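You operate a simulated robot arm through the tools that you are given. There is no shell and no other tool. Be economical: measure what you need, move in short steps, check, and stop when the job is done.

You are at the controls of a simulated two-armed robot. One attempt, no reset.

TASK
Pump gear oil in till the oil gauge shows between Min and Max.
Fine: set the filler cap on the ledge and turn the oil fill valve fully open; at the end valve shut, cap back in its socket, lever down.

Only the result counts: the job must be done as asked and must still hold three seconds after the hand-in. Knocking over, shifting, dropping, spilling or breaking anything else fails it. Lids that push on must go on centred and level and be pressed home; caps that screw on are set level and turned clockwise until they are tight.

THE ROBOT
Two 7-joint arms with two-finger grippers on one trunk, on a base that drives. Base frame: it is fixed to the floor where the robot stands at the start and does not move with it; the origin is under the middle of the robot, x ahead of it, y to its left, z up. Units: mm, rad, N and s.
The left shoulder is at the start at [60, 179, 1230], the right one opposite. With the tool pointing down near the work surface each hand reaches from about 100 to 440 mm from the robot's upright axis, wherever it stands, measured 20 degrees to its own side. Places, roughly: ledge beside the brass socket [500, -100, 1200]; oil drain knob [400, -400, 900]; oil fill valve [400, 0, 900]; oil gauge [500, -300, 1000]; oil pump lever [400, 100, 900]. Payload 1.96 kg a hand.
The tool frame of a hand sits at the grasp point between the pads (the TCP): z along the fingers, y along the line on which they close. The tips reach 20 mm beyond it. Largest opening 72 mm; the body of the gripper starts 38 mm behind the TCP.
Orientation is told as [roll, pitch, yaw] about the base's x, y, z axes, in that order, counted from this pose: with the fingers straight down and closing along the base's y, the tool's x points along the base's -x, its y along +y and its z along -z.

THE INTERFACE
- The arms move only by the tool send_rows. It takes "left_increments", "right_increments" or both (then of equal length, played together; a hand with none holds still); each is a list of rows, each a list of 3 entries, a list of its own where there are three numbers: the shift along the base's x, y, z in units of 20 mm (1.0 is 20 mm), then the turn, a rotation vector about the base's x, y, z in units of 8 degrees (1.0 is 8 degrees), then the opening, from 0 (shut) to 1 (fully open). In form: [[[dx, dy, dz], [wx, wy, wz], gripper], ...]. A call has 1 to 10 rows; each row shifts and turns the commanded pose from where the row before left it. A call with a number of a shift or a turn outside -1 to 1 is refused whole. Rows are played at 5 a second. More than 50 mm and 0.15 rad between two rows, or a gripper value outside its range, and nothing of the call is played. Where a pose cannot be reached the arm comes as near as it can. A force on the tool above 50 N (or 10 N above the force at the start of the call, whichever is more), or a blocked arm, ends the call early, and 0.2 s more pass. Each finger travels about 153 mm/s and halts on what it meets, pressing with about 34 N; the grip force reading is that of the motor and also rises with nothing between the fingers. The clock runs only during rows and for 0.2 s after the last one: add rows that do not move to give the fingers time. It gives the time, the measured TCP pose, the force on the tool (base axes), the opening and the grip force at its end, in the units of the frame above (readings bear some noise), with the torque about the TCP (base axes, N m) and any sound that the robot's microphone picked up.
- Cameras (640 x 400 px; columns grow to the right, rows downward): "scene" is now at [2.8, -15.3, 1764.8]; the picture's right is [-0.23, -0.97, 0.00], its down [-0.86, 0.20, -0.47] and it looks along [0.46, -0.11, -0.88] (base axes); focal length 252 px, centre (320, 200). "left" rides on the left gripper at [71, -19, -82] in its tool frame; the picture's right is [0.26, 0.97, 0.00], its down [-0.67, 0.18, -0.72] and it looks along [-0.69, 0.19, 0.70] (tool axes); focal length 280 px, centre (320, 200). "right" rides on the right gripper at [71, 19, -82] in its tool frame; the picture's right is [-0.26, 0.97, 0.00], its down [-0.67, -0.18, -0.72] and it looks along [-0.69, -0.19, 0.70] (tool axes); focal length 280 px, centre (320, 200). There is no depth. A picture from a camera that has moved, and an enlarged one, comes with that camera's place and axes in the base frame and with its lens.
- snapshot(camera): a new picture of that camera. It takes no simulated time.
- slide_trunk(by): slides the trunk up (or, below 0, down) by that many mm; the arms and the scene camera ride with it, the base frame stays. It gives what a move gives, with no picture.
- roll_base(legs): drives the robot by 1 to 6 legs, each [ahead, left, turn to the left] in mm, mm and rad, along the robot's own axes; the way and the turn of a leg run together, so that a leg with both is an arc; at most 1500 mm and 3.142 rad a leg. The arms and the cameras ride along, it lands a little off, and it stops where it bumps. It gives what a move gives.
- aim_head(pan, tilt): turns the head with the scene camera to pan (to the left, within 1.501 rad either way) and tilt (down, from -0.506 to 1.204), counted from straight ahead of the robot. It gives what a move gives.
- inspect(camera, box): a new picture of the part [left, top, right, bottom] of that camera's present view, enlarged. It takes no simulated time.
- sign_off(): hands the job in; it is judged then, once.

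Work in short steps. Places have to be worked out from the pictures, the camera data and where the tool is seen: move nearer, look again, correct. Check each grasp and each placing, and mend what went wrong. You have 120 turns and 108 pictures in all, those below and enlarged ones among them. Open the grippers and draw the arms clear of the work before you hand the job in, unless the task says otherwise; then end with one line.

The tools are called after ">>>" as name(argument=value, ...) on one line, values as JSON. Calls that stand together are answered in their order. send_rows: Moves the arms, as the interface text tells. Its arguments: {"type":"object","properties":{"left_increments":{"type":"array","items":{"type":"array"}},"right_increments":{"type":"array","items":{"type":"array"}}},"required":[]} The other tools are called the same way: slide_trunk (by) slides the trunk up or down; roll_base (legs) drives the base; aim_head (pan, tilt) turns the head that bears the scene camera; snapshot (camera) takes a picture; inspect (camera, box) takes an enlarged picture of a part of a camera's view; sign_off () hands the job in.

At the start:

```text
t: 0.0
left_position: [403.9, 209.6, 999.7]
left_orientation: [0.001, 0.001, 0.001]
left_ft_force: [0.1, 0.5, 0.2]
left_ft_torque: [0.02, 0.01, -0.03]
left_grip_width: 72.0
left_grasp_force: 0.1
right_position: [380.5, -124.4, 1000.2]
right_orientation: [0.0, -0.001, 0.001]
right_ft_force: [0.2, -0.7, -0.7]
right_ft_torque: [-0.02, 0.0, 0.02]
right_grip_width: 72.0
right_grasp_force: 0.0
trunk travel left (down, up): [-875.0, 115.0]
robot x, y, heading: [-2.0, 3.4, 0.002]
head pan, tilt: [-0.229, 1.079]
```

scene: 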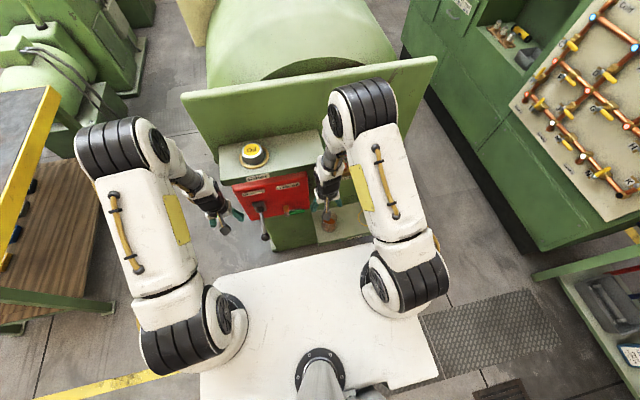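
right: 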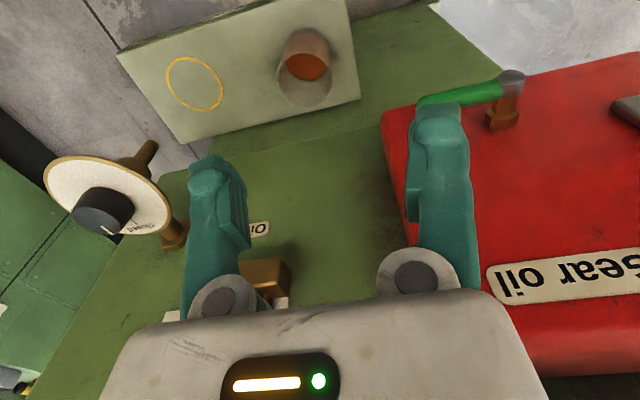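
left: 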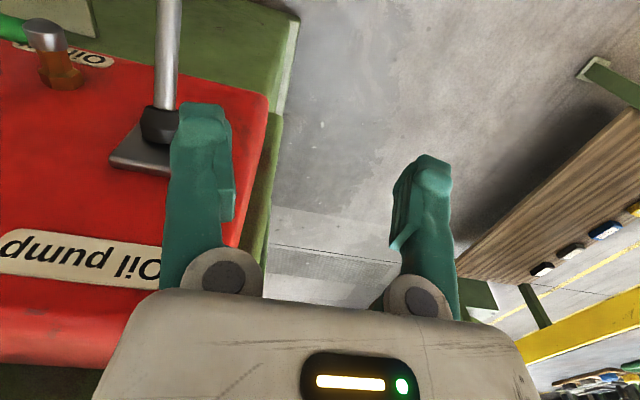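

The scene shows a red unit with a pump lever, a green-handled valve and a cap on the top; I look closer before moving.

>>> inspect(camera="scene", box=[200, 120, 400, 245])

>>> inspect(camera="right", box=[0, 0, 640, 400])

```text
3.20 times, centred on (300, 182) of scene
camera zoom: at [2.8, -15.3, 1764.8], right [-0.23, -0.97, 0.0], down [-0.86, 0.2, -0.47], along [0.46, -0.11, -0.88], focal length 805 px, centre (384, 256)
```

zoom: 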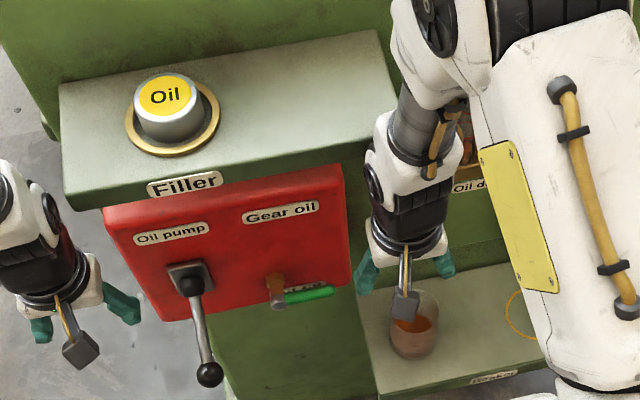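

```text
1.00 times, centred on (320, 200) of right (not enlarged: the box is as wide or as high as the picture)
camera zoom: at [309.9, -106.3, 1081.5], right [0.26, 0.97, 0.0], down [0.67, -0.18, 0.72], along [0.69, -0.19, -0.7], focal length 280 px, centre (320, 200)
```

zoom: 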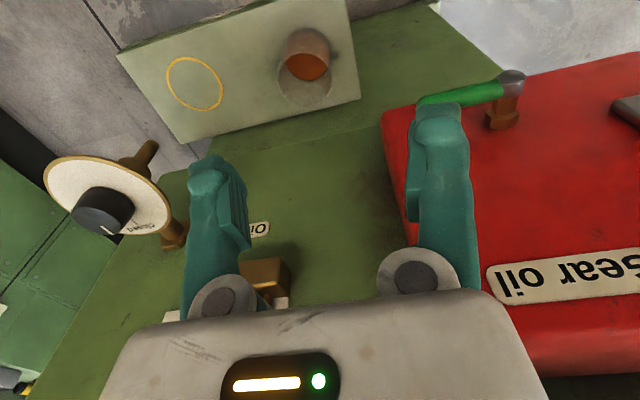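

The right hand hides the gauge and is near the ledge corner. I draw it back and to the right, and raise the left arm slightly away, then look.

>>> send_rows(right_increments=[[[-1, 0, 0], [0, 0, 0], 1], [[-1, -0.5, 0], [0, 0, 0], 1], [[-1, -1, 0], [0, 0, 0], 1], [[-1, -1, 0], [0, 0, 0], 1], [[-1, -1, 0], [0, 0, 0], 1], [[0, -1, 0], [0, 0, 0], 1], [[0, -1, 0], [0, 0, 0], 1]])

>>> snapshot(camera="scene")

>>> snapshot(camera="right")

```text
t: 1.6
left_position: [403.0, 210.4, 999.8]
left_orientation: [0.001, 0.0, 0.002]
left_ft_force: [-0.3, -0.4, -0.3]
left_ft_torque: [0.0, -0.01, 0.01]
left_grip_width: 71.9
left_grasp_force: 0.1
right_position: [280.2, -237.0, 999.7]
right_orientation: [0.0, 0.001, -0.002]
right_ft_force: [-0.2, -0.6, -0.1]
right_ft_torque: [0.03, 0.03, 0.02]
right_grip_width: 71.7
right_grasp_force: 0.0
trunk travel left (down, up): [-875.0, 115.0]
robot x, y, heading: [-3.4, -0.7, -0.0]
head pan, tilt: [-0.229, 1.079]
```

```text
102 pictures are left
camera scene: at [2.6, -16.4, 1764.8], right [-0.23, -0.97, 0.0], down [-0.86, 0.2, -0.47], along [0.46, -0.11, -0.88], focal length 252 px, centre (320, 200)
```

scene: 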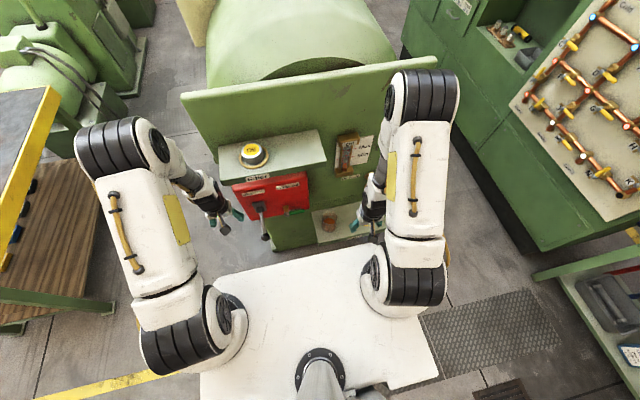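

```text
101 pictures are left
camera right: at [209.4, -216.6, 1081.2], right [0.26, 0.97, 0.0], down [0.67, -0.18, 0.71], along [0.69, -0.19, -0.7], focal length 280 px, centre (320, 200)
```

right: 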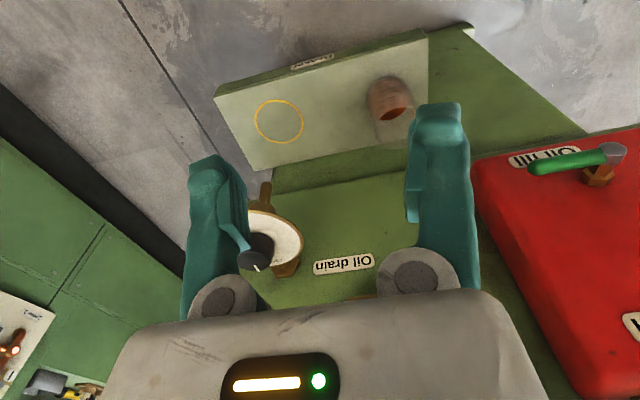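

>>> inspect(camera="scene", box=[325, 120, 385, 185])

>>> inspect(camera="scene", box=[215, 130, 345, 245])

```text
6.15 times, centred on (355, 152) of scene
camera zoom: at [2.6, -16.4, 1764.8], right [-0.23, -0.97, 0.0], down [-0.86, 0.2, -0.47], along [0.46, -0.11, -0.88], focal length 1548 px, centre (105, 492)
```

zoom: 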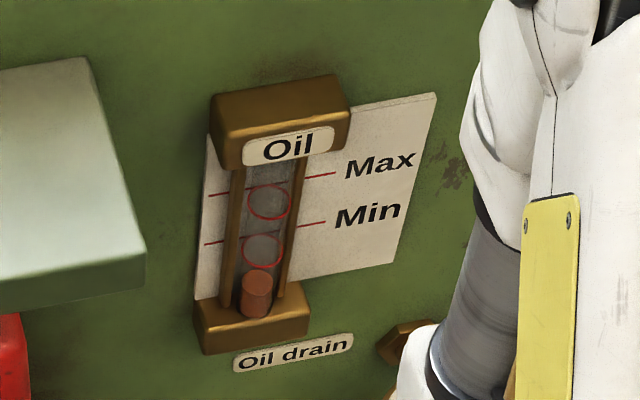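

```text
3.48 times, centred on (280, 188) of scene
camera zoom: at [2.6, -16.4, 1764.8], right [-0.23, -0.97, 0.0], down [-0.86, 0.2, -0.47], along [0.46, -0.11, -0.88], focal length 875 px, centre (459, 244)
```

zoom: 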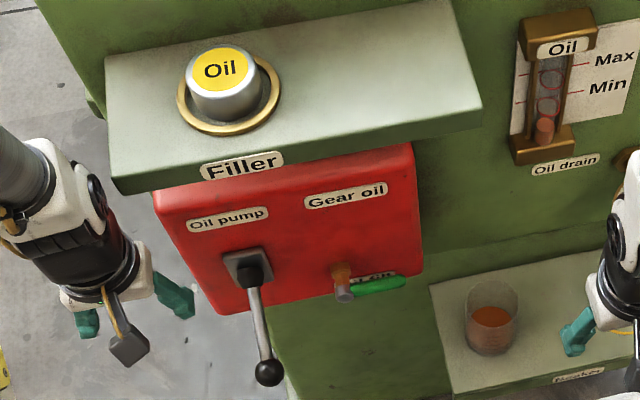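

The gauge is now readable (below Min). I pull the left hand back from the ledge, then raise the trunk to work on the cap.

>>> send_rows(left_increments=[[[-1, 0.5, 0], [0, 0, 0], 1], [[-1, 0.5, 0], [0, 0, 0], 1], [[-1, 0, 0], [0, 0, 0], 1], [[-1, 0, 0], [0, 0, 0], 1], [[-1, 0, 0], [0, 0, 0], 1], [[-0.5, 0, 0], [0, 0, 0], 1]])

>>> slide_trunk(by=114)

>>> snapshot(camera="left")

>>> snapshot(camera="scene")

```text
t: 3.0
left_position: [291.8, 230.4, 1000.0]
left_orientation: [-0.001, 0.001, -0.001]
left_ft_force: [0.2, 0.4, -0.2]
left_ft_torque: [0.01, -0.03, 0.02]
left_grip_width: 71.8
left_grasp_force: 0.0
right_position: [281.2, -235.3, 1000.6]
right_orientation: [0.001, 0.0, 0.0]
right_ft_force: [-0.6, -0.2, -0.1]
right_ft_torque: [0.0, 0.0, 0.0]
right_grip_width: 71.8
right_grasp_force: 0.0
trunk travel left (down, up): [-875.0, 115.0]
robot x, y, heading: [-2.1, 3.6, 0.0]
head pan, tilt: [-0.229, 1.079]
```

```text
t: 4.5
left_position: [292.1, 229.2, 1113.5]
left_orientation: [0.002, 0.0, 0.0]
left_ft_force: [0.6, -0.3, 0.2]
left_ft_torque: [0.03, -0.02, 0.02]
left_grip_width: 71.8
left_grasp_force: 0.2
right_position: [280.9, -235.7, 1112.8]
right_orientation: [0.0, -0.001, 0.0]
right_ft_force: [-0.5, -0.3, 0.0]
right_ft_torque: [-0.01, 0.03, 0.0]
right_grip_width: 72.3
right_grasp_force: 0.1
trunk travel left (down, up): [-989.0, 1.0]
robot x, y, heading: [6.2, -0.3, 0.0]
head pan, tilt: [-0.229, 1.079]
```

```text
98 pictures are left
camera left: at [222.3, 210.5, 1195.6], right [-0.26, 0.97, 0.0], down [0.67, 0.18, 0.72], along [0.69, 0.19, -0.7], focal length 280 px, centre (320, 200)
```

left: 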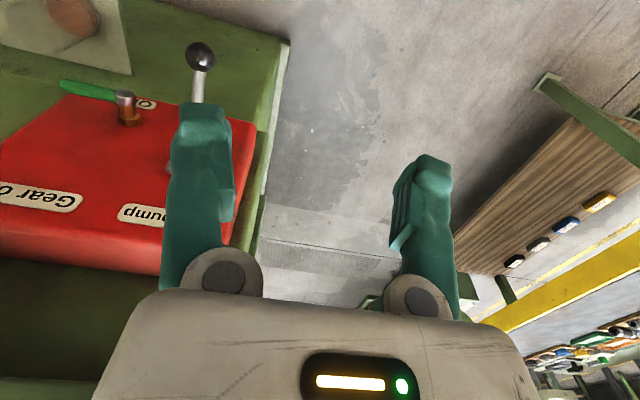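

```text
97 pictures are left
camera scene: at [2.9, -15.3, 1878.8], right [-0.23, -0.97, 0.0], down [-0.86, 0.2, -0.47], along [0.46, -0.11, -0.88], focal length 252 px, centre (320, 200)
```

scene: 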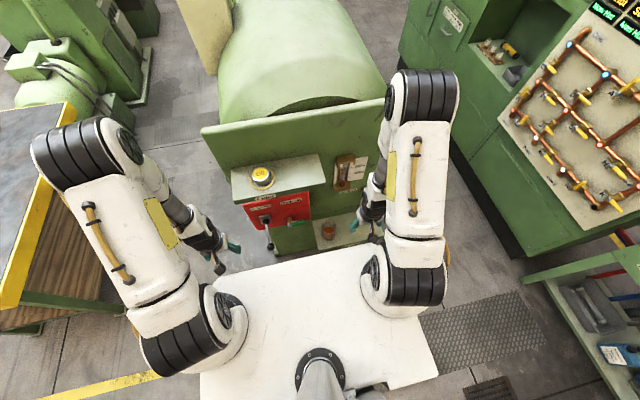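

Using the second scene height to triangulate the cap and ledge.

>>> inspect(camera="scene", box=[225, 145, 345, 220])

```text
5.33 times, centred on (285, 182) of scene
camera zoom: at [2.9, -15.3, 1878.8], right [-0.23, -0.97, 0.0], down [-0.86, 0.2, -0.47], along [0.46, -0.11, -0.88], focal length 1342 px, centre (507, 293)
```

zoom: 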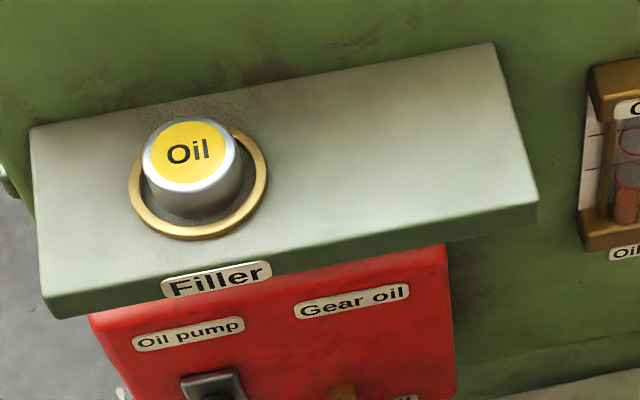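

Cap top estimated at (469,64,1236), diameter ~56, ledge z≈1203. I raise the left hand to z≈1290 and bring it over, stopping short to look with the wrist camera.

>>> send_rows(left_increments=[[[0, 0, 1], [0, 0, 0], 1], [[0, 0, 1], [0, 0, 0], 1], [[0, 0, 1], [0, 0, 0], 1], [[0, 0, 1], [0, 0, 0], 1], [[0, 0, 1], [0, 0, 0], 1], [[0, 0, 1], [0, 0, 0], 1], [[0, 0, 1], [0, 0, 0], 1], [[0, 0, 1], [0, 0, 0], 1], [[0, 0, 1], [0, 0, 0], 1]])

>>> send_rows(left_increments=[[[0, -1, 0], [0, 0, 0], 1], [[0.5, -1, 0], [0, 0, 0], 1], [[0.5, -1, 0], [0, 0, 0], 1], [[1, -1, 0], [0, 0, 0], 1], [[1, -1, 0], [0, 0, 0], 1], [[1, -1, 0], [0, 0, 0], 1], [[1, -1, 0], [0, 0, 0], 1], [[1, -1, 0], [0, 0, 0], 1], [[1, -0.25, 0], [0, 0, 0], 1]])

>>> snapshot(camera="left")

>>> snapshot(camera="scene")

```text
t: 6.5
left_position: [292.1, 229.4, 1292.7]
left_orientation: [0.001, 0.0, -0.002]
left_ft_force: [0.8, 0.0, -0.5]
left_ft_torque: [0.01, 0.02, 0.01]
left_grip_width: 72.0
left_grasp_force: 0.0
right_position: [280.3, -235.8, 1113.7]
right_orientation: [-0.001, -0.001, 0.0]
right_ft_force: [0.7, 0.5, -1.1]
right_ft_torque: [0.02, -0.01, 0.0]
right_grip_width: 71.9
right_grasp_force: 0.1
trunk travel left (down, up): [-989.0, 1.0]
robot x, y, heading: [-0.5, 4.5, -0.001]
head pan, tilt: [-0.229, 1.079]
```

```text
t: 8.4
left_position: [435.5, 64.6, 1294.2]
left_orientation: [-0.001, 0.0, 0.0]
left_ft_force: [0.4, -0.3, 0.4]
left_ft_torque: [0.01, 0.01, -0.01]
left_grip_width: 71.9
left_grasp_force: 0.1
right_position: [282.4, -234.5, 1112.4]
right_orientation: [-0.001, 0.001, 0.002]
right_ft_force: [0.1, 0.1, -0.6]
right_ft_torque: [-0.01, 0.0, 0.05]
right_grip_width: 71.8
right_grasp_force: 0.1
trunk travel left (down, up): [-989.0, 1.0]
robot x, y, heading: [-0.6, -1.1, 0.001]
head pan, tilt: [-0.229, 1.079]
```

```text
95 pictures are left
camera left: at [363.3, 44.7, 1375.5], right [-0.26, 0.96, 0.0], down [0.67, 0.18, 0.71], along [0.69, 0.19, -0.7], focal length 280 px, centre (320, 200)
```

left: 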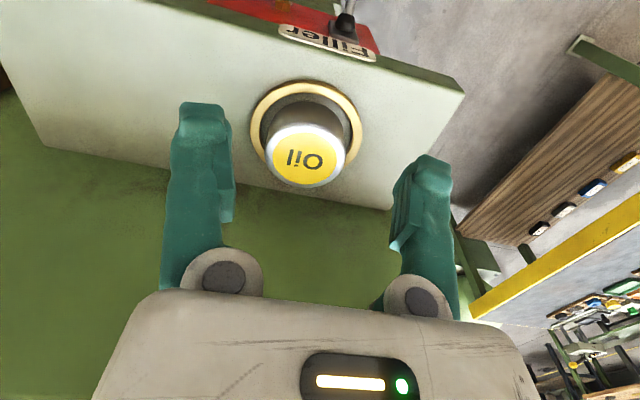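

```text
94 pictures are left
camera scene: at [4.0, -15.4, 1878.8], right [-0.23, -0.97, 0.0], down [-0.86, 0.2, -0.47], along [0.46, -0.11, -0.88], focal length 252 px, centre (320, 200)
```

scene: 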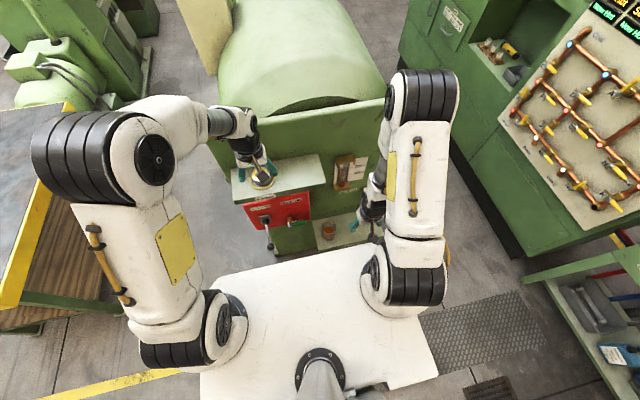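

The wrist view confirms the cap at about (467,64). I centre above it and descend so the tips end ~3 mm above the ledge.

>>> send_rows(left_increments=[[[1, 0, 0], [0, 0, 0], 1], [[0.6, 0, -1], [0, 0, 0], 1], [[0, 0, -1], [0, 0, 0], 1], [[0, 0, -0.7], [0, 0, 0], 1], [[0, 0, -0.5], [0, 0, 0], 1], [[0, 0, 0], [0, 0, 0], 1]])

>>> snapshot(camera="left")

```text
t: 9.8
left_position: [465.2, 64.2, 1230.0]
left_orientation: [0.0, 0.0, -0.001]
left_ft_force: [-0.4, -0.5, 0.0]
left_ft_torque: [0.02, -0.01, 0.01]
left_grip_width: 71.7
left_grasp_force: 0.0
right_position: [281.4, -234.8, 1113.7]
right_orientation: [0.001, -0.001, 0.0]
right_ft_force: [0.3, -0.4, -0.8]
right_ft_torque: [0.02, -0.04, 0.02]
right_grip_width: 72.0
right_grasp_force: 0.0
trunk travel left (down, up): [-989.0, 1.0]
robot x, y, heading: [0.6, -1.8, -0.001]
head pan, tilt: [-0.229, 1.079]
```

```text
93 pictures are left
camera left: at [394.3, 45.3, 1311.3], right [-0.26, 0.97, 0.0], down [0.67, 0.18, 0.72], along [0.69, 0.19, -0.7], focal length 280 px, centre (320, 200)
```

left: 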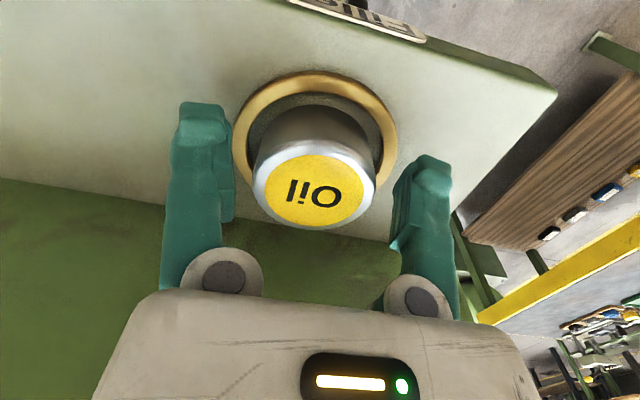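

Well centred; I close on the cap.

>>> send_rows(left_increments=[[[0, 0, -0.15], [0, 0, 0], 1], [[0, 0, 0], [0, 0, 0], 0.72], [[0, 0, 0], [0, 0, 0], 0.6], [[0, 0, 0], [0, 0, 0], 0.6]])

```text
t: 10.8
left_position: [465.2, 65.0, 1225.2]
left_orientation: [0.001, 0.0, 0.0]
left_ft_force: [1.8, 1.2, 2.9]
left_ft_torque: [0.01, -0.18, 0.03]
left_grip_width: 51.5
left_grasp_force: 34.6
right_position: [281.9, -235.4, 1112.8]
right_orientation: [0.0, 0.0, 0.001]
right_ft_force: [0.8, -0.9, -0.9]
right_ft_torque: [0.04, 0.01, -0.01]
right_grip_width: 72.3
right_grasp_force: 0.0
trunk travel left (down, up): [-989.0, 1.0]
robot x, y, heading: [2.3, -4.5, -0.003]
head pan, tilt: [-0.229, 1.079]
```

Gripped at 51.5 mm. I try a gentle lift to learn whether it pulls out or is screwed.

>>> send_rows(left_increments=[[[0, 0, 0.15], [0, 0, 0], 0.6], [[0, 0, 0.15], [0, 0, 0], 0.6], [[0, 0, 0], [0, 0, 0], 0.6]])

>>> snapshot(camera="left")

```text
t: 11.7
left_position: [466.3, 64.3, 1233.1]
left_orientation: [-0.001, 0.0, -0.001]
left_ft_force: [0.6, 0.2, -0.9]
left_ft_torque: [0.01, 0.04, -0.03]
left_grip_width: 51.6
left_grasp_force: 34.3
right_position: [281.9, -235.7, 1114.1]
right_orientation: [0.0, -0.001, 0.001]
right_ft_force: [0.0, -0.5, -0.2]
right_ft_torque: [0.05, 0.02, 0.03]
right_grip_width: 72.0
right_grasp_force: 0.1
trunk travel left (down, up): [-989.0, 1.0]
robot x, y, heading: [-2.5, -1.7, -0.007]
head pan, tilt: [-0.229, 1.079]
```

```text
92 pictures are left
camera left: at [394.6, 45.3, 1314.3], right [-0.26, 0.96, 0.0], down [0.67, 0.18, 0.71], along [0.69, 0.19, -0.7], focal length 280 px, centre (320, 200)
```

left: 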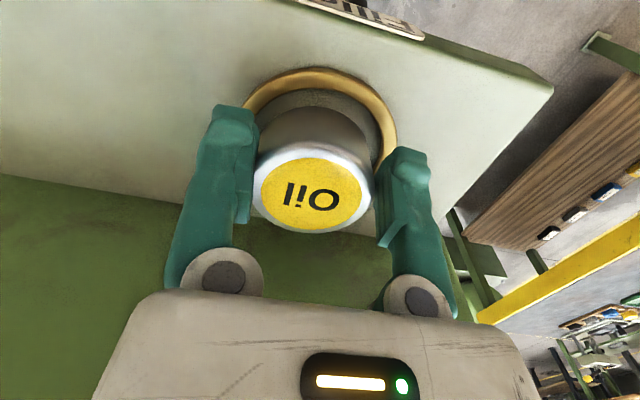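

It comes up without force; I lift further and look.

>>> send_rows(left_increments=[[[0, 0, 0.5], [0, 0, 0], 0.6], [[0, 0, 0.7], [0, 0, 0], 0.6], [[0, 0, 1], [0, 0, 0], 0.6], [[0, 0, 1], [0, 0, 0], 0.6], [[0, 0, 0], [0, 0, 0], 0.6]])

>>> snapshot(camera="left")

>>> inspect(camera="scene", box=[225, 135, 345, 210])

```text
t: 12.8
left_position: [466.2, 64.2, 1297.2]
left_orientation: [0.0, 0.001, 0.001]
left_ft_force: [-0.6, -0.2, -2.9]
left_ft_torque: [-0.01, 0.03, 0.0]
left_grip_width: 51.4
left_grasp_force: 34.4
right_position: [281.2, -234.6, 1114.0]
right_orientation: [-0.001, 0.001, 0.001]
right_ft_force: [0.8, -0.4, 0.5]
right_ft_torque: [-0.01, 0.01, -0.01]
right_grip_width: 71.7
right_grasp_force: 0.0
trunk travel left (down, up): [-989.0, 1.0]
robot x, y, heading: [1.5, 1.2, -0.004]
head pan, tilt: [-0.229, 1.079]
```

```text
91 pictures are left
camera left: at [394.5, 45.3, 1378.5], right [-0.26, 0.97, 0.0], down [0.67, 0.18, 0.71], along [0.69, 0.19, -0.7], focal length 280 px, centre (320, 200)
```

left: 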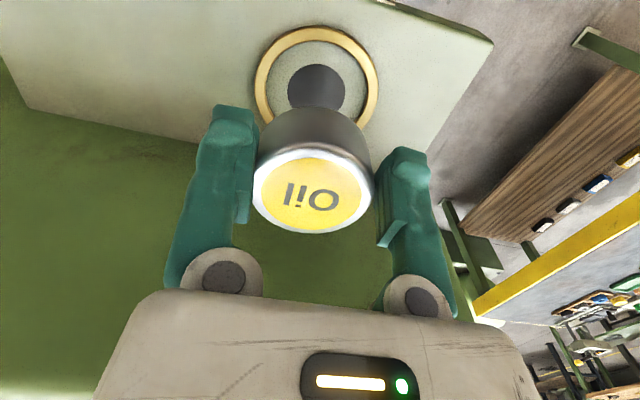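

```text
5.33 times, centred on (285, 172) of scene
camera zoom: at [3.3, -15.3, 1878.8], right [-0.23, -0.97, 0.0], down [-0.86, 0.2, -0.47], along [0.46, -0.11, -0.88], focal length 1342 px, centre (507, 347)
```

zoom: 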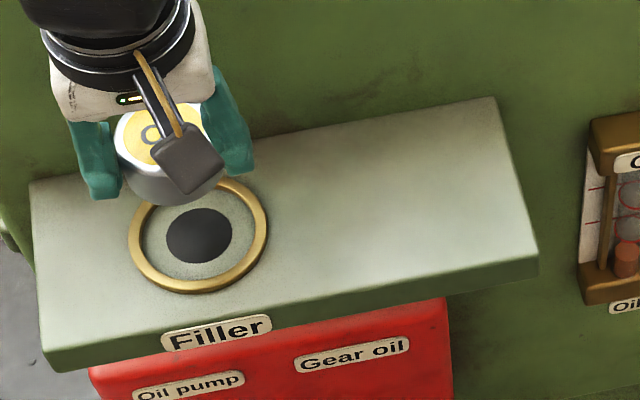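

Cap is held level. I carry it right to y≈-50 over free ledge.

>>> send_rows(left_increments=[[[0, -1, 0], [0, 0, 0], 0.6], [[0, -1, 0], [0, 0, 0], 0.6], [[0, -1, 0], [0, 0, 0], 0.6], [[0, -1, 0], [0, 0, 0], 0.6], [[0, -1, 0], [0, 0, 0], 0.6], [[0, -0.75, 0], [0, 0, 0], 0.6], [[0, 0, 0], [0, 0, 0], 0.6]])

>>> send_rows(left_increments=[[[0, 0, -1], [0, 0, 0], 0.6], [[0, 0, -1], [0, 0, 0], 0.6], [[0, 0, -0.8], [0, 0, 0], 0.6], [[0, 0, -0.4], [0, 0, 0], 0.6], [[0, 0, 0], [0, 0, 0], 0.6]])

>>> snapshot(camera="left")

>>> inspect(camera="scene", box=[225, 135, 345, 210])

```text
t: 14.4
left_position: [466.1, -50.7, 1297.1]
left_orientation: [-0.001, 0.001, 0.0]
left_ft_force: [-0.3, 0.1, -1.1]
left_ft_torque: [0.02, 0.02, 0.01]
left_grip_width: 51.6
left_grasp_force: 34.0
right_position: [280.8, -235.4, 1113.3]
right_orientation: [0.001, 0.0, 0.0]
right_ft_force: [-0.1, -0.3, -0.6]
right_ft_torque: [0.0, -0.01, 0.0]
right_grip_width: 72.3
right_grasp_force: 0.2
trunk travel left (down, up): [-989.0, 1.0]
robot x, y, heading: [1.3, -2.2, -0.001]
head pan, tilt: [-0.229, 1.079]
```

```text
t: 15.7
left_position: [465.0, -50.2, 1232.8]
left_orientation: [0.0, 0.0, 0.0]
left_ft_force: [-0.1, -0.3, -1.0]
left_ft_torque: [-0.01, 0.01, 0.0]
left_grip_width: 51.7
left_grasp_force: 33.5
right_position: [281.6, -234.9, 1112.6]
right_orientation: [0.001, -0.001, 0.001]
right_ft_force: [0.0, 0.3, -0.7]
right_ft_torque: [0.03, 0.0, 0.01]
right_grip_width: 72.3
right_grasp_force: 0.1
trunk travel left (down, up): [-989.0, 1.0]
robot x, y, heading: [0.1, 0.2, -0.002]
head pan, tilt: [-0.229, 1.079]
```

```text
89 pictures are left
camera left: at [394.2, -69.4, 1314.4], right [-0.26, 0.97, 0.0], down [0.67, 0.18, 0.72], along [0.69, 0.19, -0.7], focal length 280 px, centre (320, 200)
```

left: 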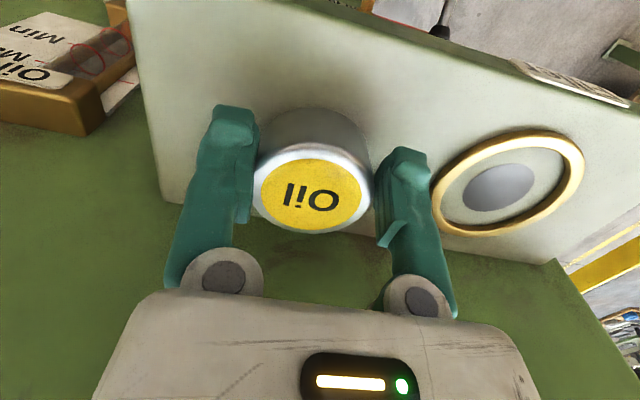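

```text
5.33 times, centred on (285, 172) of scene
camera zoom: at [3.0, -15.4, 1878.8], right [-0.23, -0.97, 0.0], down [-0.86, 0.2, -0.47], along [0.46, -0.11, -0.88], focal length 1342 px, centre (507, 347)
```

zoom: 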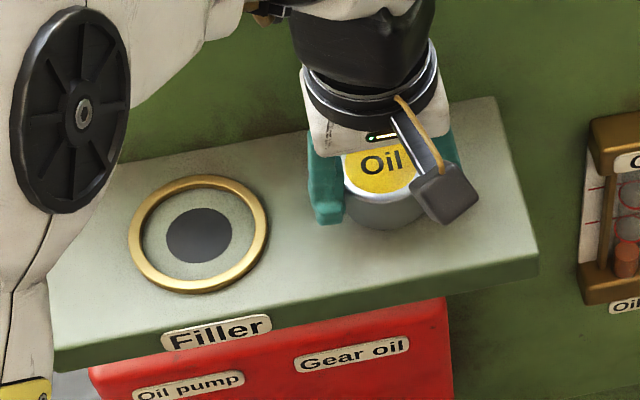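

I lower in small steps till contact is felt.

>>> send_rows(left_increments=[[[0, 0, -0.15], [0, 0, 0], 0.6], [[0, 0, -0.1], [0, 0, 0], 0.6], [[0, 0, -0.1], [0, 0, 0], 0.6], [[0, 0, 0], [0, 0, 0], 0.6]])

```text
t: 16.6
left_position: [465.8, -50.3, 1225.6]
left_orientation: [-0.003, -0.003, 0.001]
left_ft_force: [2.3, 0.4, 10.2]
left_ft_torque: [0.07, -0.21, 0.0]
left_grip_width: 51.7
left_grasp_force: 34.2
right_position: [281.4, -233.6, 1115.2]
right_orientation: [0.001, 0.0, -0.001]
right_ft_force: [0.1, -0.3, 0.1]
right_ft_torque: [0.02, 0.02, 0.02]
right_grip_width: 71.9
right_grasp_force: 0.0
trunk travel left (down, up): [-989.0, 1.0]
robot x, y, heading: [1.1, -0.7, 0.004]
head pan, tilt: [-0.229, 1.079]
```

Contact with 10 N up at z 1225.6: it rests on the ledge. I ease off, open, and rise straight up.

>>> send_rows(left_increments=[[[0, 0, 0.03], [0, 0, 0], 0.6], [[0, 0, 0], [0, 0, 0], 0.85], [[0, 0, 0], [0, 0, 0], 1], [[0, 0, 0], [0, 0, 0], 1], [[0, 0, 0.5], [0, 0, 0], 1], [[0, 0, 1], [0, 0, 0], 1], [[0, 0, 1], [0, 0, 0], 1], [[0, 0, 1], [0, 0, 0], 1]])

>>> snapshot(camera="left")

```text
t: 18.4
left_position: [464.2, -51.0, 1297.3]
left_orientation: [0.001, 0.0, 0.002]
left_ft_force: [0.1, -0.1, 0.6]
left_ft_torque: [0.01, -0.01, 0.0]
left_grip_width: 71.9
left_grasp_force: 0.1
right_position: [280.7, -235.0, 1113.5]
right_orientation: [-0.002, -0.001, -0.001]
right_ft_force: [-0.7, -0.9, -0.2]
right_ft_torque: [0.01, 0.01, -0.02]
right_grip_width: 71.9
right_grasp_force: 0.0
trunk travel left (down, up): [-989.0, 1.0]
robot x, y, heading: [3.5, 1.7, 0.001]
head pan, tilt: [-0.229, 1.079]
```

```text
87 pictures are left
camera left: at [394.1, -69.6, 1379.0], right [-0.26, 0.96, 0.0], down [0.67, 0.18, 0.72], along [0.69, 0.19, -0.7], focal length 280 px, centre (320, 200)
```

left: 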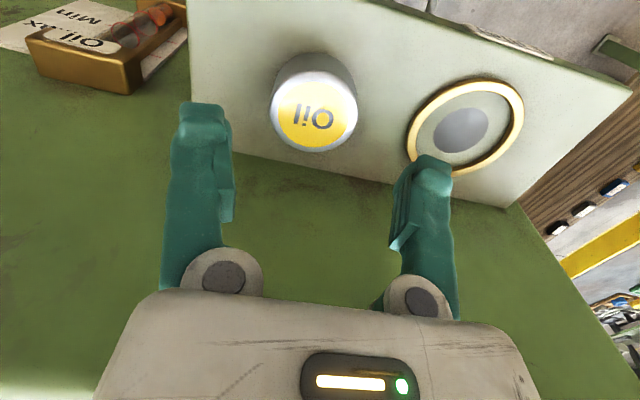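

Cap stands on the ledge. I retract the left hand by the same way, at height, then back.

>>> send_rows(left_increments=[[[-1, 0.5, 0], [0, 0, 0], 1], [[-1, 1, 0], [0, 0, 0], 1], [[-1, 1, 0], [0, 0, 0], 1], [[-1, 1, 0], [0, 0, 0], 1], [[-1, 1, 0], [0, 0, 0], 1], [[-1, 1, 0], [0, 0, 0], 1], [[-1, 1, 0], [0, 0, 0], 1], [[-1, 1, 0], [0, 0, 0], 1], [[-0.6, 1, 0], [0, 0, 0], 1], [[0, 1, 0], [0, 0, 0], 1]])

>>> send_rows(left_increments=[[[0, 1, 0], [0, 0, 0], 1], [[0, 1, 0], [0, 0, 0], 1], [[0, 1, -1], [0, 0, 0], 1], [[0, 1, -1], [0, 0, 0], 1], [[0, 0.5, -1], [0, 0, 0], 1], [[0, 0, -1], [0, 0, 0], 1], [[0, 0, -1], [0, 0, 0], 1], [[0, 0, -1], [0, 0, 0], 1], [[0, 0, -1], [0, 0, 0], 1], [[0, 0, -1], [0, 0, 0], 1]])

>>> inspect(camera="scene", box=[225, 150, 345, 250])

>>> slide_trunk(by=-114)

>>> inspect(camera="scene", box=[225, 150, 345, 250])

```text
t: 20.6
left_position: [293.5, 139.9, 1297.0]
left_orientation: [0.001, 0.0, -0.001]
left_ft_force: [0.0, -0.5, -0.9]
left_ft_torque: [0.01, -0.02, -0.02]
left_grip_width: 72.1
left_grasp_force: 0.0
right_position: [281.1, -234.4, 1113.2]
right_orientation: [-0.001, 0.001, -0.001]
right_ft_force: [1.0, 1.0, 0.3]
right_ft_torque: [0.0, 0.01, 0.0]
right_grip_width: 72.2
right_grasp_force: 0.0
trunk travel left (down, up): [-989.0, 1.0]
robot x, y, heading: [2.0, 1.2, -0.004]
head pan, tilt: [-0.229, 1.079]
```

```text
t: 22.9
left_position: [294.3, 230.1, 1136.0]
left_orientation: [-0.001, 0.001, -0.002]
left_ft_force: [-0.4, 0.0, 0.5]
left_ft_torque: [-0.02, 0.05, 0.0]
left_grip_width: 72.0
left_grasp_force: 0.0
right_position: [281.9, -233.7, 1113.7]
right_orientation: [0.001, -0.001, 0.0]
right_ft_force: [-0.1, 0.1, 0.6]
right_ft_torque: [0.01, -0.01, 0.0]
right_grip_width: 72.1
right_grasp_force: 0.0
trunk travel left (down, up): [-989.0, 1.0]
robot x, y, heading: [-0.1, -3.4, 0.0]
head pan, tilt: [-0.229, 1.079]
```

```text
4.00 times, centred on (285, 200) of scene
camera zoom: at [3.8, -15.0, 1878.9], right [-0.23, -0.97, 0.0], down [-0.86, 0.2, -0.47], along [0.46, -0.11, -0.88], focal length 1006 px, centre (460, 200)
```

zoom: 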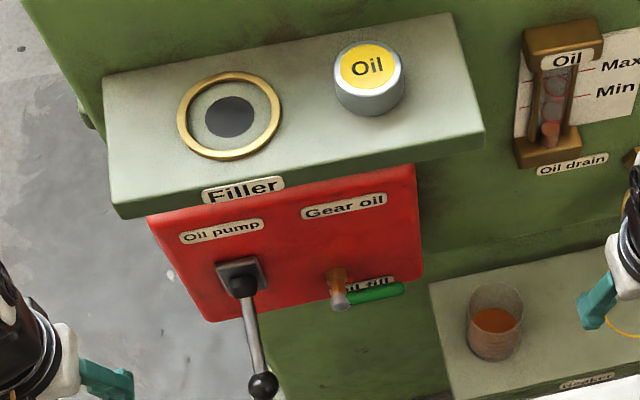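

```text
t: 24.3
left_position: [292.5, 230.5, 1021.8]
left_orientation: [0.0, 0.0, 0.0]
left_ft_force: [-0.3, 0.0, 0.8]
left_ft_torque: [0.03, -0.02, 0.02]
left_grip_width: 72.0
left_grasp_force: 0.0
right_position: [280.7, -234.8, 1000.3]
right_orientation: [-0.001, 0.001, -0.002]
right_ft_force: [-0.8, -0.2, 0.7]
right_ft_torque: [-0.03, 0.02, 0.05]
right_grip_width: 72.0
right_grasp_force: 0.1
trunk travel left (down, up): [-875.0, 115.0]
robot x, y, heading: [-0.7, 3.5, -0.001]
head pan, tilt: [-0.229, 1.079]
```

```text
4.00 times, centred on (285, 200) of scene
camera zoom: at [2.5, -15.3, 1764.9], right [-0.23, -0.97, 0.0], down [-0.86, 0.2, -0.47], along [0.46, -0.11, -0.88], focal length 1006 px, centre (460, 200)
```

zoom: 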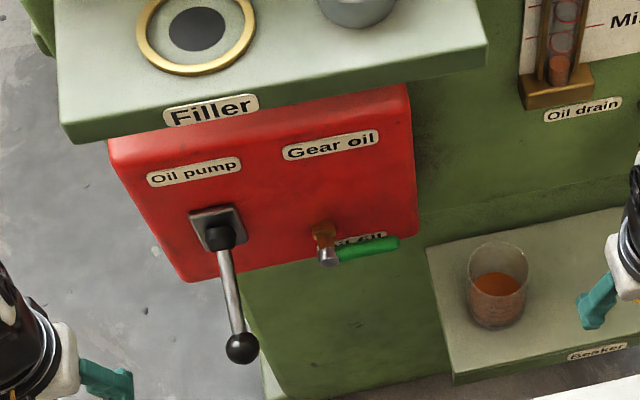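

Triangulation: lever ball ≈(365,111,862), pivot ≈(464,112,903); valve hub ≈(443,18,854) with handle toward -y to about y=-54. I tilt the right hand forward ~48° and approach the valve to look.

>>> send_rows(right_increments=[[[0, 0, 0], [0, -1, 0], 1], [[0, 0, -0.5], [0, -1, 0], 1], [[0, 0.5, -1], [0, -1, 0], 1], [[0, 1, -1], [0, -1, 0], 0.5], [[0, 1, -1], [0, -1, 0], 0], [[0, 1, -1], [0, -1, 0], 0], [[0, 1, -1], [0, 0, 0], 0], [[0, 1, 0], [0, 0, 0], 0]])

>>> snapshot(camera="right")

>>> snapshot(camera="scene")

```text
t: 26.1
left_position: [292.6, 231.1, 1021.9]
left_orientation: [0.002, 0.002, -0.001]
left_ft_force: [0.2, -0.4, 0.6]
left_ft_torque: [0.01, 0.03, 0.01]
left_grip_width: 71.9
left_grasp_force: 0.1
right_position: [281.7, -124.6, 889.0]
right_orientation: [-0.002, -0.837, 0.002]
right_ft_force: [-0.3, 0.3, 0.3]
right_ft_torque: [-0.01, 0.0, -0.01]
right_grip_width: 0.0
right_grasp_force: 30.0
trunk travel left (down, up): [-875.0, 115.0]
robot x, y, heading: [-1.8, 0.9, -0.0]
head pan, tilt: [-0.229, 1.079]
```

```text
84 pictures are left
camera right: at [172.3, -104.9, 890.9], right [0.18, 0.97, 0.19], down [-0.08, -0.18, 0.98], along [0.98, -0.19, 0.05], focal length 280 px, centre (320, 200)
```

right: 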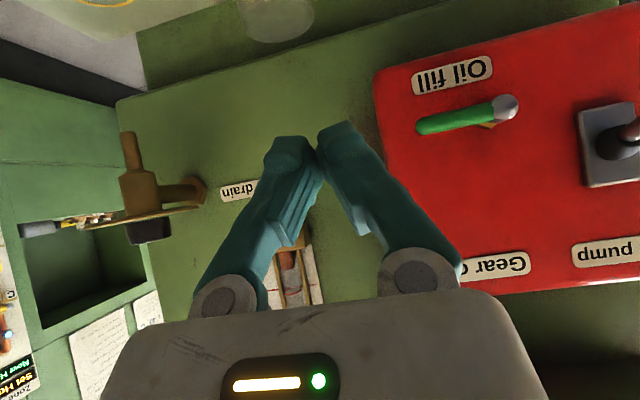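

```text
83 pictures are left
camera scene: at [2.7, -14.5, 1764.9], right [-0.23, -0.97, 0.0], down [-0.86, 0.2, -0.47], along [0.46, -0.11, -0.88], focal length 252 px, centre (320, 200)
```

scene: 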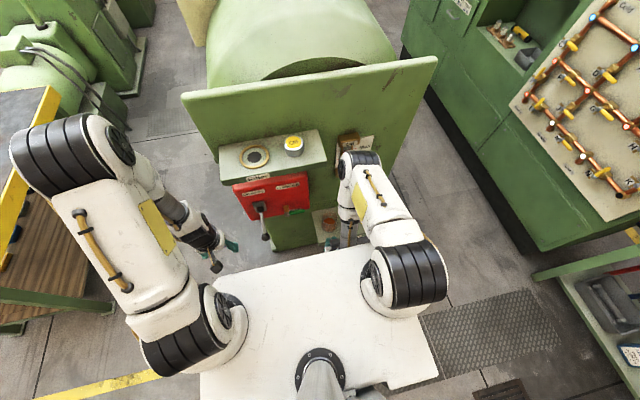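

The valve handle is horizontal at z≈855, y 18→-53, x≈443. I tilt the right hand further to nearly horizontal and bring it under the handle's outer part.

>>> send_rows(right_increments=[[[0, 0, 0], [0, -1, 0], 0], [[0, 0.5, -0.5], [0, -1, 0], 0], [[0, 1, -1], [0, -1, 0], 0], [[0, 1, -1], [0, -1, 0], 0], [[0, 1, -1], [0, 0, 0], 0], [[0, 0.5, 0], [0, 0, 0], 0]])

>>> snapshot(camera="right")

>>> snapshot(camera="scene")

```text
t: 27.2
left_position: [291.9, 232.5, 1022.2]
left_orientation: [-0.003, 0.0, 0.0]
left_ft_force: [-0.2, 0.4, -0.3]
left_ft_torque: [-0.03, 0.03, 0.01]
left_grip_width: 72.2
left_grasp_force: 0.0
right_position: [376.6, -45.1, 896.6]
right_orientation: [1.897, -1.507, -1.912]
right_ft_force: [-0.2, 0.3, 0.7]
right_ft_torque: [-0.01, -0.02, 0.01]
right_grip_width: 0.3
right_grasp_force: 30.1
trunk travel left (down, up): [-875.0, 115.0]
robot x, y, heading: [0.5, -4.1, -0.004]
head pan, tilt: [-0.229, 1.079]
stopped in row 5 (right hand): the arm was blocked; the commanded pose is now the measured one
```

```text
82 pictures are left
camera right: at [296.3, -20.0, 824.8], right [0.01, 0.95, 0.32], down [-0.73, -0.21, 0.65], along [0.68, -0.24, 0.69], focal length 280 px, centre (320, 200)
```

right: 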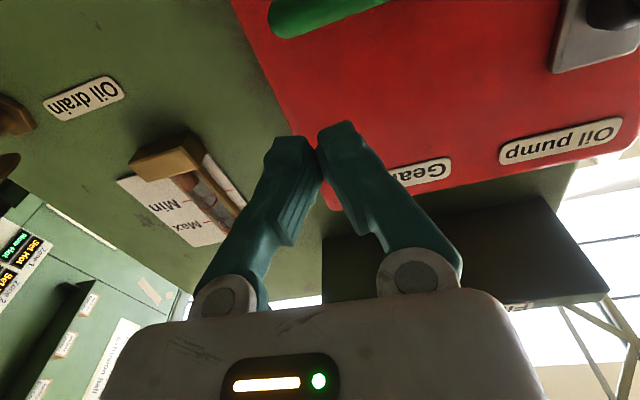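

```text
81 pictures are left
camera scene: at [3.6, -11.0, 1764.9], right [-0.23, -0.97, 0.0], down [-0.86, 0.2, -0.47], along [0.46, -0.11, -0.88], focal length 252 px, centre (320, 200)
```

scene: 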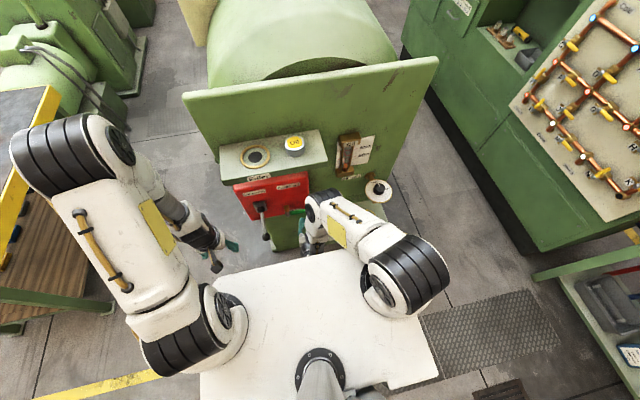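

The arm could not fold that close and ended pointing horizontally at (377,-45,897), touching nothing. I use this: lower beneath handle height before going forward.

>>> send_rows(right_increments=[[[0, -0.3, -1], [0, 0, 0], 0], [[0, -0.3, -1], [0, 0, 0], 0], [[0, 0, -1], [0, 0, 0], 0], [[0, 0, -0.6], [0, 0, 0], 0]])

>>> snapshot(camera="right")

```text
t: 27.9
left_position: [293.0, 230.1, 1022.4]
left_orientation: [0.0, -0.001, -0.001]
left_ft_force: [-0.2, -1.1, -0.2]
left_ft_torque: [-0.03, -0.03, 0.02]
left_grip_width: 72.0
left_grasp_force: 0.0
right_position: [456.1, -34.0, 918.4]
right_orientation: [2.565, -1.336, -2.581]
right_ft_force: [1.0, -0.2, 0.0]
right_ft_torque: [-0.01, -0.01, 0.04]
right_grip_width: 0.0
right_grasp_force: 29.8
trunk travel left (down, up): [-875.0, 115.0]
robot x, y, heading: [-0.8, 0.6, 0.002]
head pan, tilt: [-0.229, 1.079]
stopped in row 3 (right hand): the arm was blocked; the commanded pose is now the measured one
```

```text
80 pictures are left
camera right: at [389.5, -3.4, 836.0], right [-0.05, 0.92, 0.38], down [-0.83, -0.24, 0.49], along [0.55, -0.29, 0.78], focal length 280 px, centre (320, 200)
```

right: 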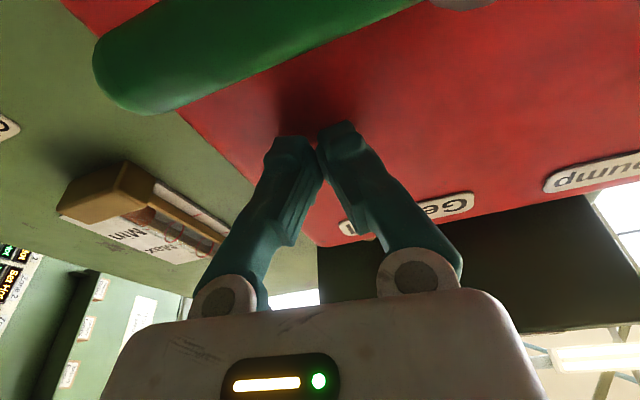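

The arm is at a joint limit and drifting. I recover by turning the tool back toward downward while pulling back and up.

>>> send_rows(right_increments=[[[-1, 0, 0.5], [0, 1, 0], 0], [[-1, 0, 0.5], [0, 1, 0], 0], [[-1, 0, 0.5], [0, 1, 0], 0]])

```text
t: 28.7
left_position: [292.9, 230.5, 1022.3]
left_orientation: [0.0, 0.001, 0.001]
left_ft_force: [0.0, 0.1, -0.1]
left_ft_torque: [-0.01, 0.01, 0.02]
left_grip_width: 72.1
left_grasp_force: 0.0
right_position: [392.4, -33.5, 945.7]
right_orientation: [0.461, -1.314, -0.503]
right_ft_force: [0.5, -0.2, -0.4]
right_ft_torque: [-0.01, -0.01, 0.0]
right_grip_width: 0.0
right_grasp_force: 29.8
trunk travel left (down, up): [-875.0, 115.0]
robot x, y, heading: [0.2, 0.2, 0.003]
head pan, tilt: [-0.229, 1.079]
```

>>> send_rows(right_increments=[[[-1, -1, 0], [0, 1, 0], 0], [[-0.7, -1, 0], [0, 1, 0], 0], [[0, -1, 0], [0, 1, 0], 0]])

>>> snapshot(camera="scene")

```text
t: 29.5
left_position: [292.7, 230.9, 1023.2]
left_orientation: [0.001, 0.0, 0.001]
left_ft_force: [0.2, 0.0, 0.2]
left_ft_torque: [-0.03, 0.0, 0.03]
left_grip_width: 72.0
left_grasp_force: 0.1
right_position: [360.3, -94.1, 945.8]
right_orientation: [0.131, -0.915, -0.202]
right_ft_force: [-1.1, 0.0, -0.8]
right_ft_torque: [0.05, 0.02, -0.02]
right_grip_width: 0.0
right_grasp_force: 29.5
trunk travel left (down, up): [-875.0, 115.0]
robot x, y, heading: [2.5, -2.3, -0.001]
head pan, tilt: [-0.229, 1.079]
```

```text
79 pictures are left
camera scene: at [3.2, -16.0, 1764.8], right [-0.23, -0.97, 0.0], down [-0.86, 0.2, -0.47], along [0.46, -0.11, -0.88], focal length 252 px, centre (320, 200)
```

scene: 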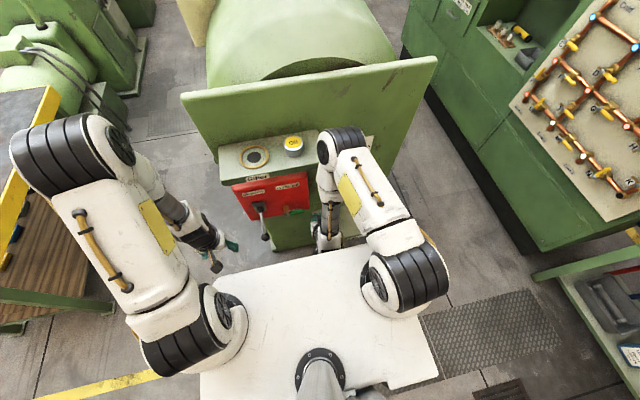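

The elbow is coming close above the ledge corner, so I back the base 100 mm to let the arm work more stretched.

>>> roll_base(legs=[[-100, 0, 0]])

>>> snapshot(camera="scene")

>>> snapshot(camera="right")

```text
t: 30.7
left_position: [194.8, 229.7, 1023.3]
left_orientation: [0.0, 0.0, -0.001]
left_ft_force: [-0.7, 0.2, -0.3]
left_ft_torque: [0.0, -0.01, -0.01]
left_grip_width: 71.9
left_grasp_force: 0.0
right_position: [261.4, -94.5, 945.7]
right_orientation: [0.133, -0.919, -0.204]
right_ft_force: [-0.7, 0.5, -0.5]
right_ft_torque: [-0.02, 0.0, 0.02]
right_grip_width: 0.0
right_grasp_force: 29.7
trunk travel left (down, up): [-875.0, 115.0]
robot x, y, heading: [-100.4, -2.2, -0.004]
head pan, tilt: [-0.229, 1.079]
```

```text
78 pictures are left
camera scene: at [-95.7, -15.4, 1764.8], right [-0.23, -0.97, 0.0], down [-0.86, 0.2, -0.47], along [0.46, -0.11, -0.88], focal length 252 px, centre (320, 200)
```

scene: 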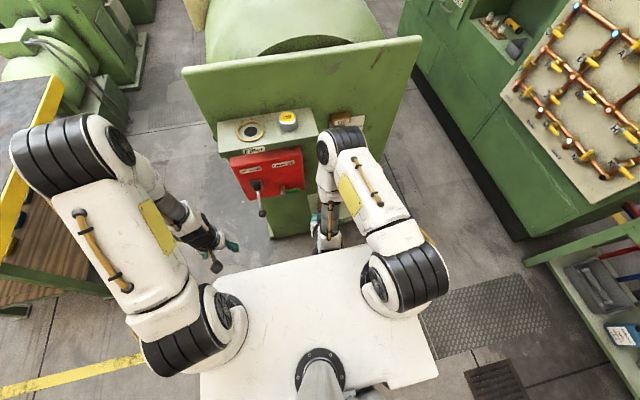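

```text
77 pictures are left
camera right: at [155.1, -63.9, 940.0], right [0.25, 0.93, 0.29], down [-0.19, -0.24, 0.95], along [0.95, -0.29, 0.11], focal length 280 px, centre (320, 200)
```

right: 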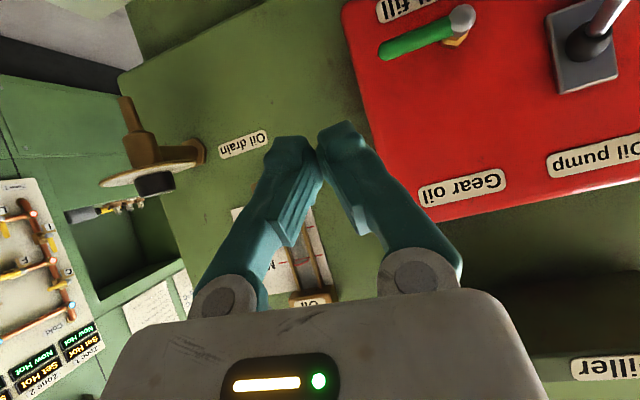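

Now I descend forward to below handle height, stopping before the handle, and check.

>>> send_rows(right_increments=[[[0.9, 0.3, -1], [0, 0, 0.7], 0], [[0.9, 0.3, -1], [0, 0, 0], 0], [[0.9, 0.3, -1], [0, 0, 0], 0], [[0.9, 0.3, -1], [0, 0, 0], 0], [[0.9, 0.3, -1], [0, 0, 0], 0], [[0.9, 0.3, -1], [0, 0, 0], 0], [[0, 0.3, -0.5], [0, 0, 0], 0]])

>>> snapshot(camera="scene")

>>> snapshot(camera="right")

```text
t: 32.3
left_position: [193.9, 229.7, 1023.0]
left_orientation: [0.002, 0.0, -0.001]
left_ft_force: [-0.1, 0.5, -0.9]
left_ft_torque: [0.0, 0.0, 0.01]
left_grip_width: 72.1
left_grasp_force: 0.0
right_position: [369.8, -52.9, 814.9]
right_orientation: [0.134, -0.917, -0.106]
right_ft_force: [-0.3, 0.0, 0.1]
right_ft_torque: [-0.01, 0.01, -0.02]
right_grip_width: 0.0
right_grasp_force: 29.9
trunk travel left (down, up): [-875.0, 115.0]
robot x, y, heading: [-99.2, 1.2, -0.001]
head pan, tilt: [-0.229, 1.079]
```

```text
76 pictures are left
camera scene: at [-96.4, -15.1, 1764.9], right [-0.23, -0.97, 0.0], down [-0.86, 0.2, -0.47], along [0.46, -0.11, -0.88], focal length 252 px, centre (320, 200)
```

scene: 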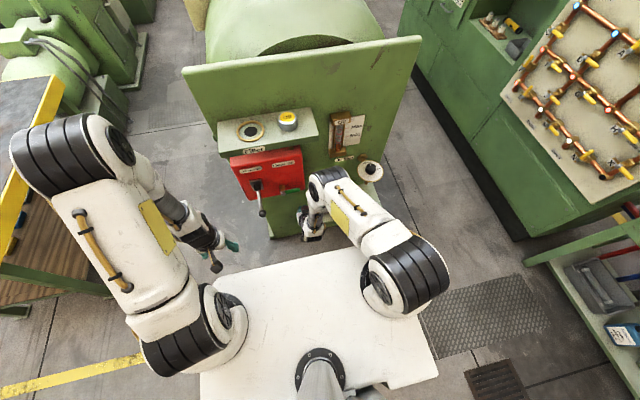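

```text
75 pictures are left
camera right: at [260.9, -32.8, 809.5], right [0.16, 0.95, 0.29], down [-0.16, -0.26, 0.95], along [0.97, -0.2, 0.11], focal length 280 px, centre (320, 200)
```

right: 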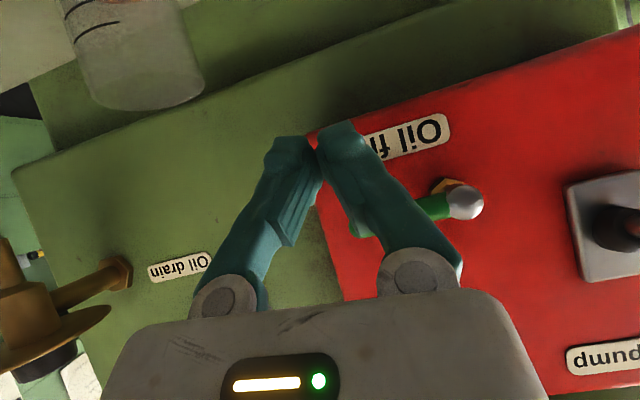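

Posture is good now. I slide the closed fingertips forward under the handle at y≈-42.

>>> send_rows(right_increments=[[[1, 0.3, -0.1], [0, 0, 0], 0], [[1, 0.3, 0], [0, 0, 0], 0], [[1, 0, 0], [0, 0, 0], 0], [[0.4, 0, 0], [0, 0, 0], 0], [[0, 0, 0.5], [0, 0, 0], 0], [[0, 0, 0], [0, 0, 0], 0]])

>>> snapshot(camera="right")

>>> inspect(camera="scene", box=[215, 90, 375, 240])

```text
t: 33.7
left_position: [195.1, 230.7, 1022.4]
left_orientation: [0.001, 0.0, -0.002]
left_ft_force: [-0.6, 0.3, -0.3]
left_ft_torque: [-0.02, -0.02, 0.01]
left_grip_width: 72.0
left_grasp_force: 0.0
right_position: [436.6, -40.0, 823.8]
right_orientation: [0.131, -0.918, -0.103]
right_ft_force: [0.1, 1.3, 0.8]
right_ft_torque: [-0.01, 0.01, -0.02]
right_grip_width: 0.0
right_grasp_force: 29.5
trunk travel left (down, up): [-875.0, 115.0]
robot x, y, heading: [-98.5, -3.2, -0.002]
head pan, tilt: [-0.229, 1.079]
```

```text
74 pictures are left
camera right: at [328.4, -20.2, 818.0], right [0.16, 0.95, 0.29], down [-0.16, -0.26, 0.95], along [0.97, -0.2, 0.11], focal length 280 px, centre (320, 200)
```

right: 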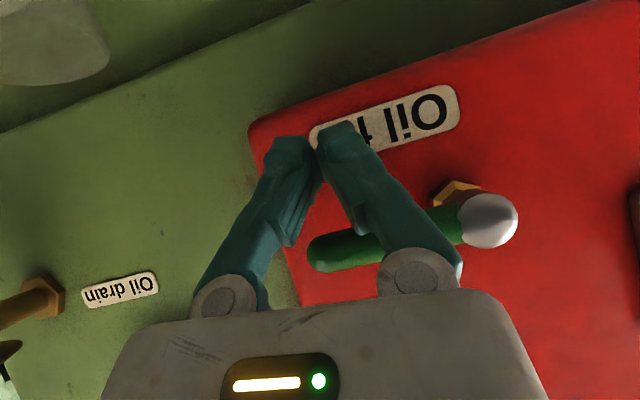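

```text
2.67 times, centred on (295, 165) of scene
camera zoom: at [-96.4, -15.4, 1764.8], right [-0.23, -0.97, 0.0], down [-0.86, 0.2, -0.47], along [0.46, -0.11, -0.88], focal length 671 px, centre (387, 293)
```

zoom: 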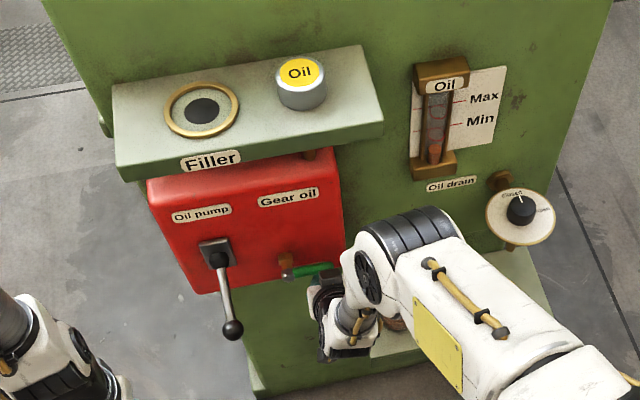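

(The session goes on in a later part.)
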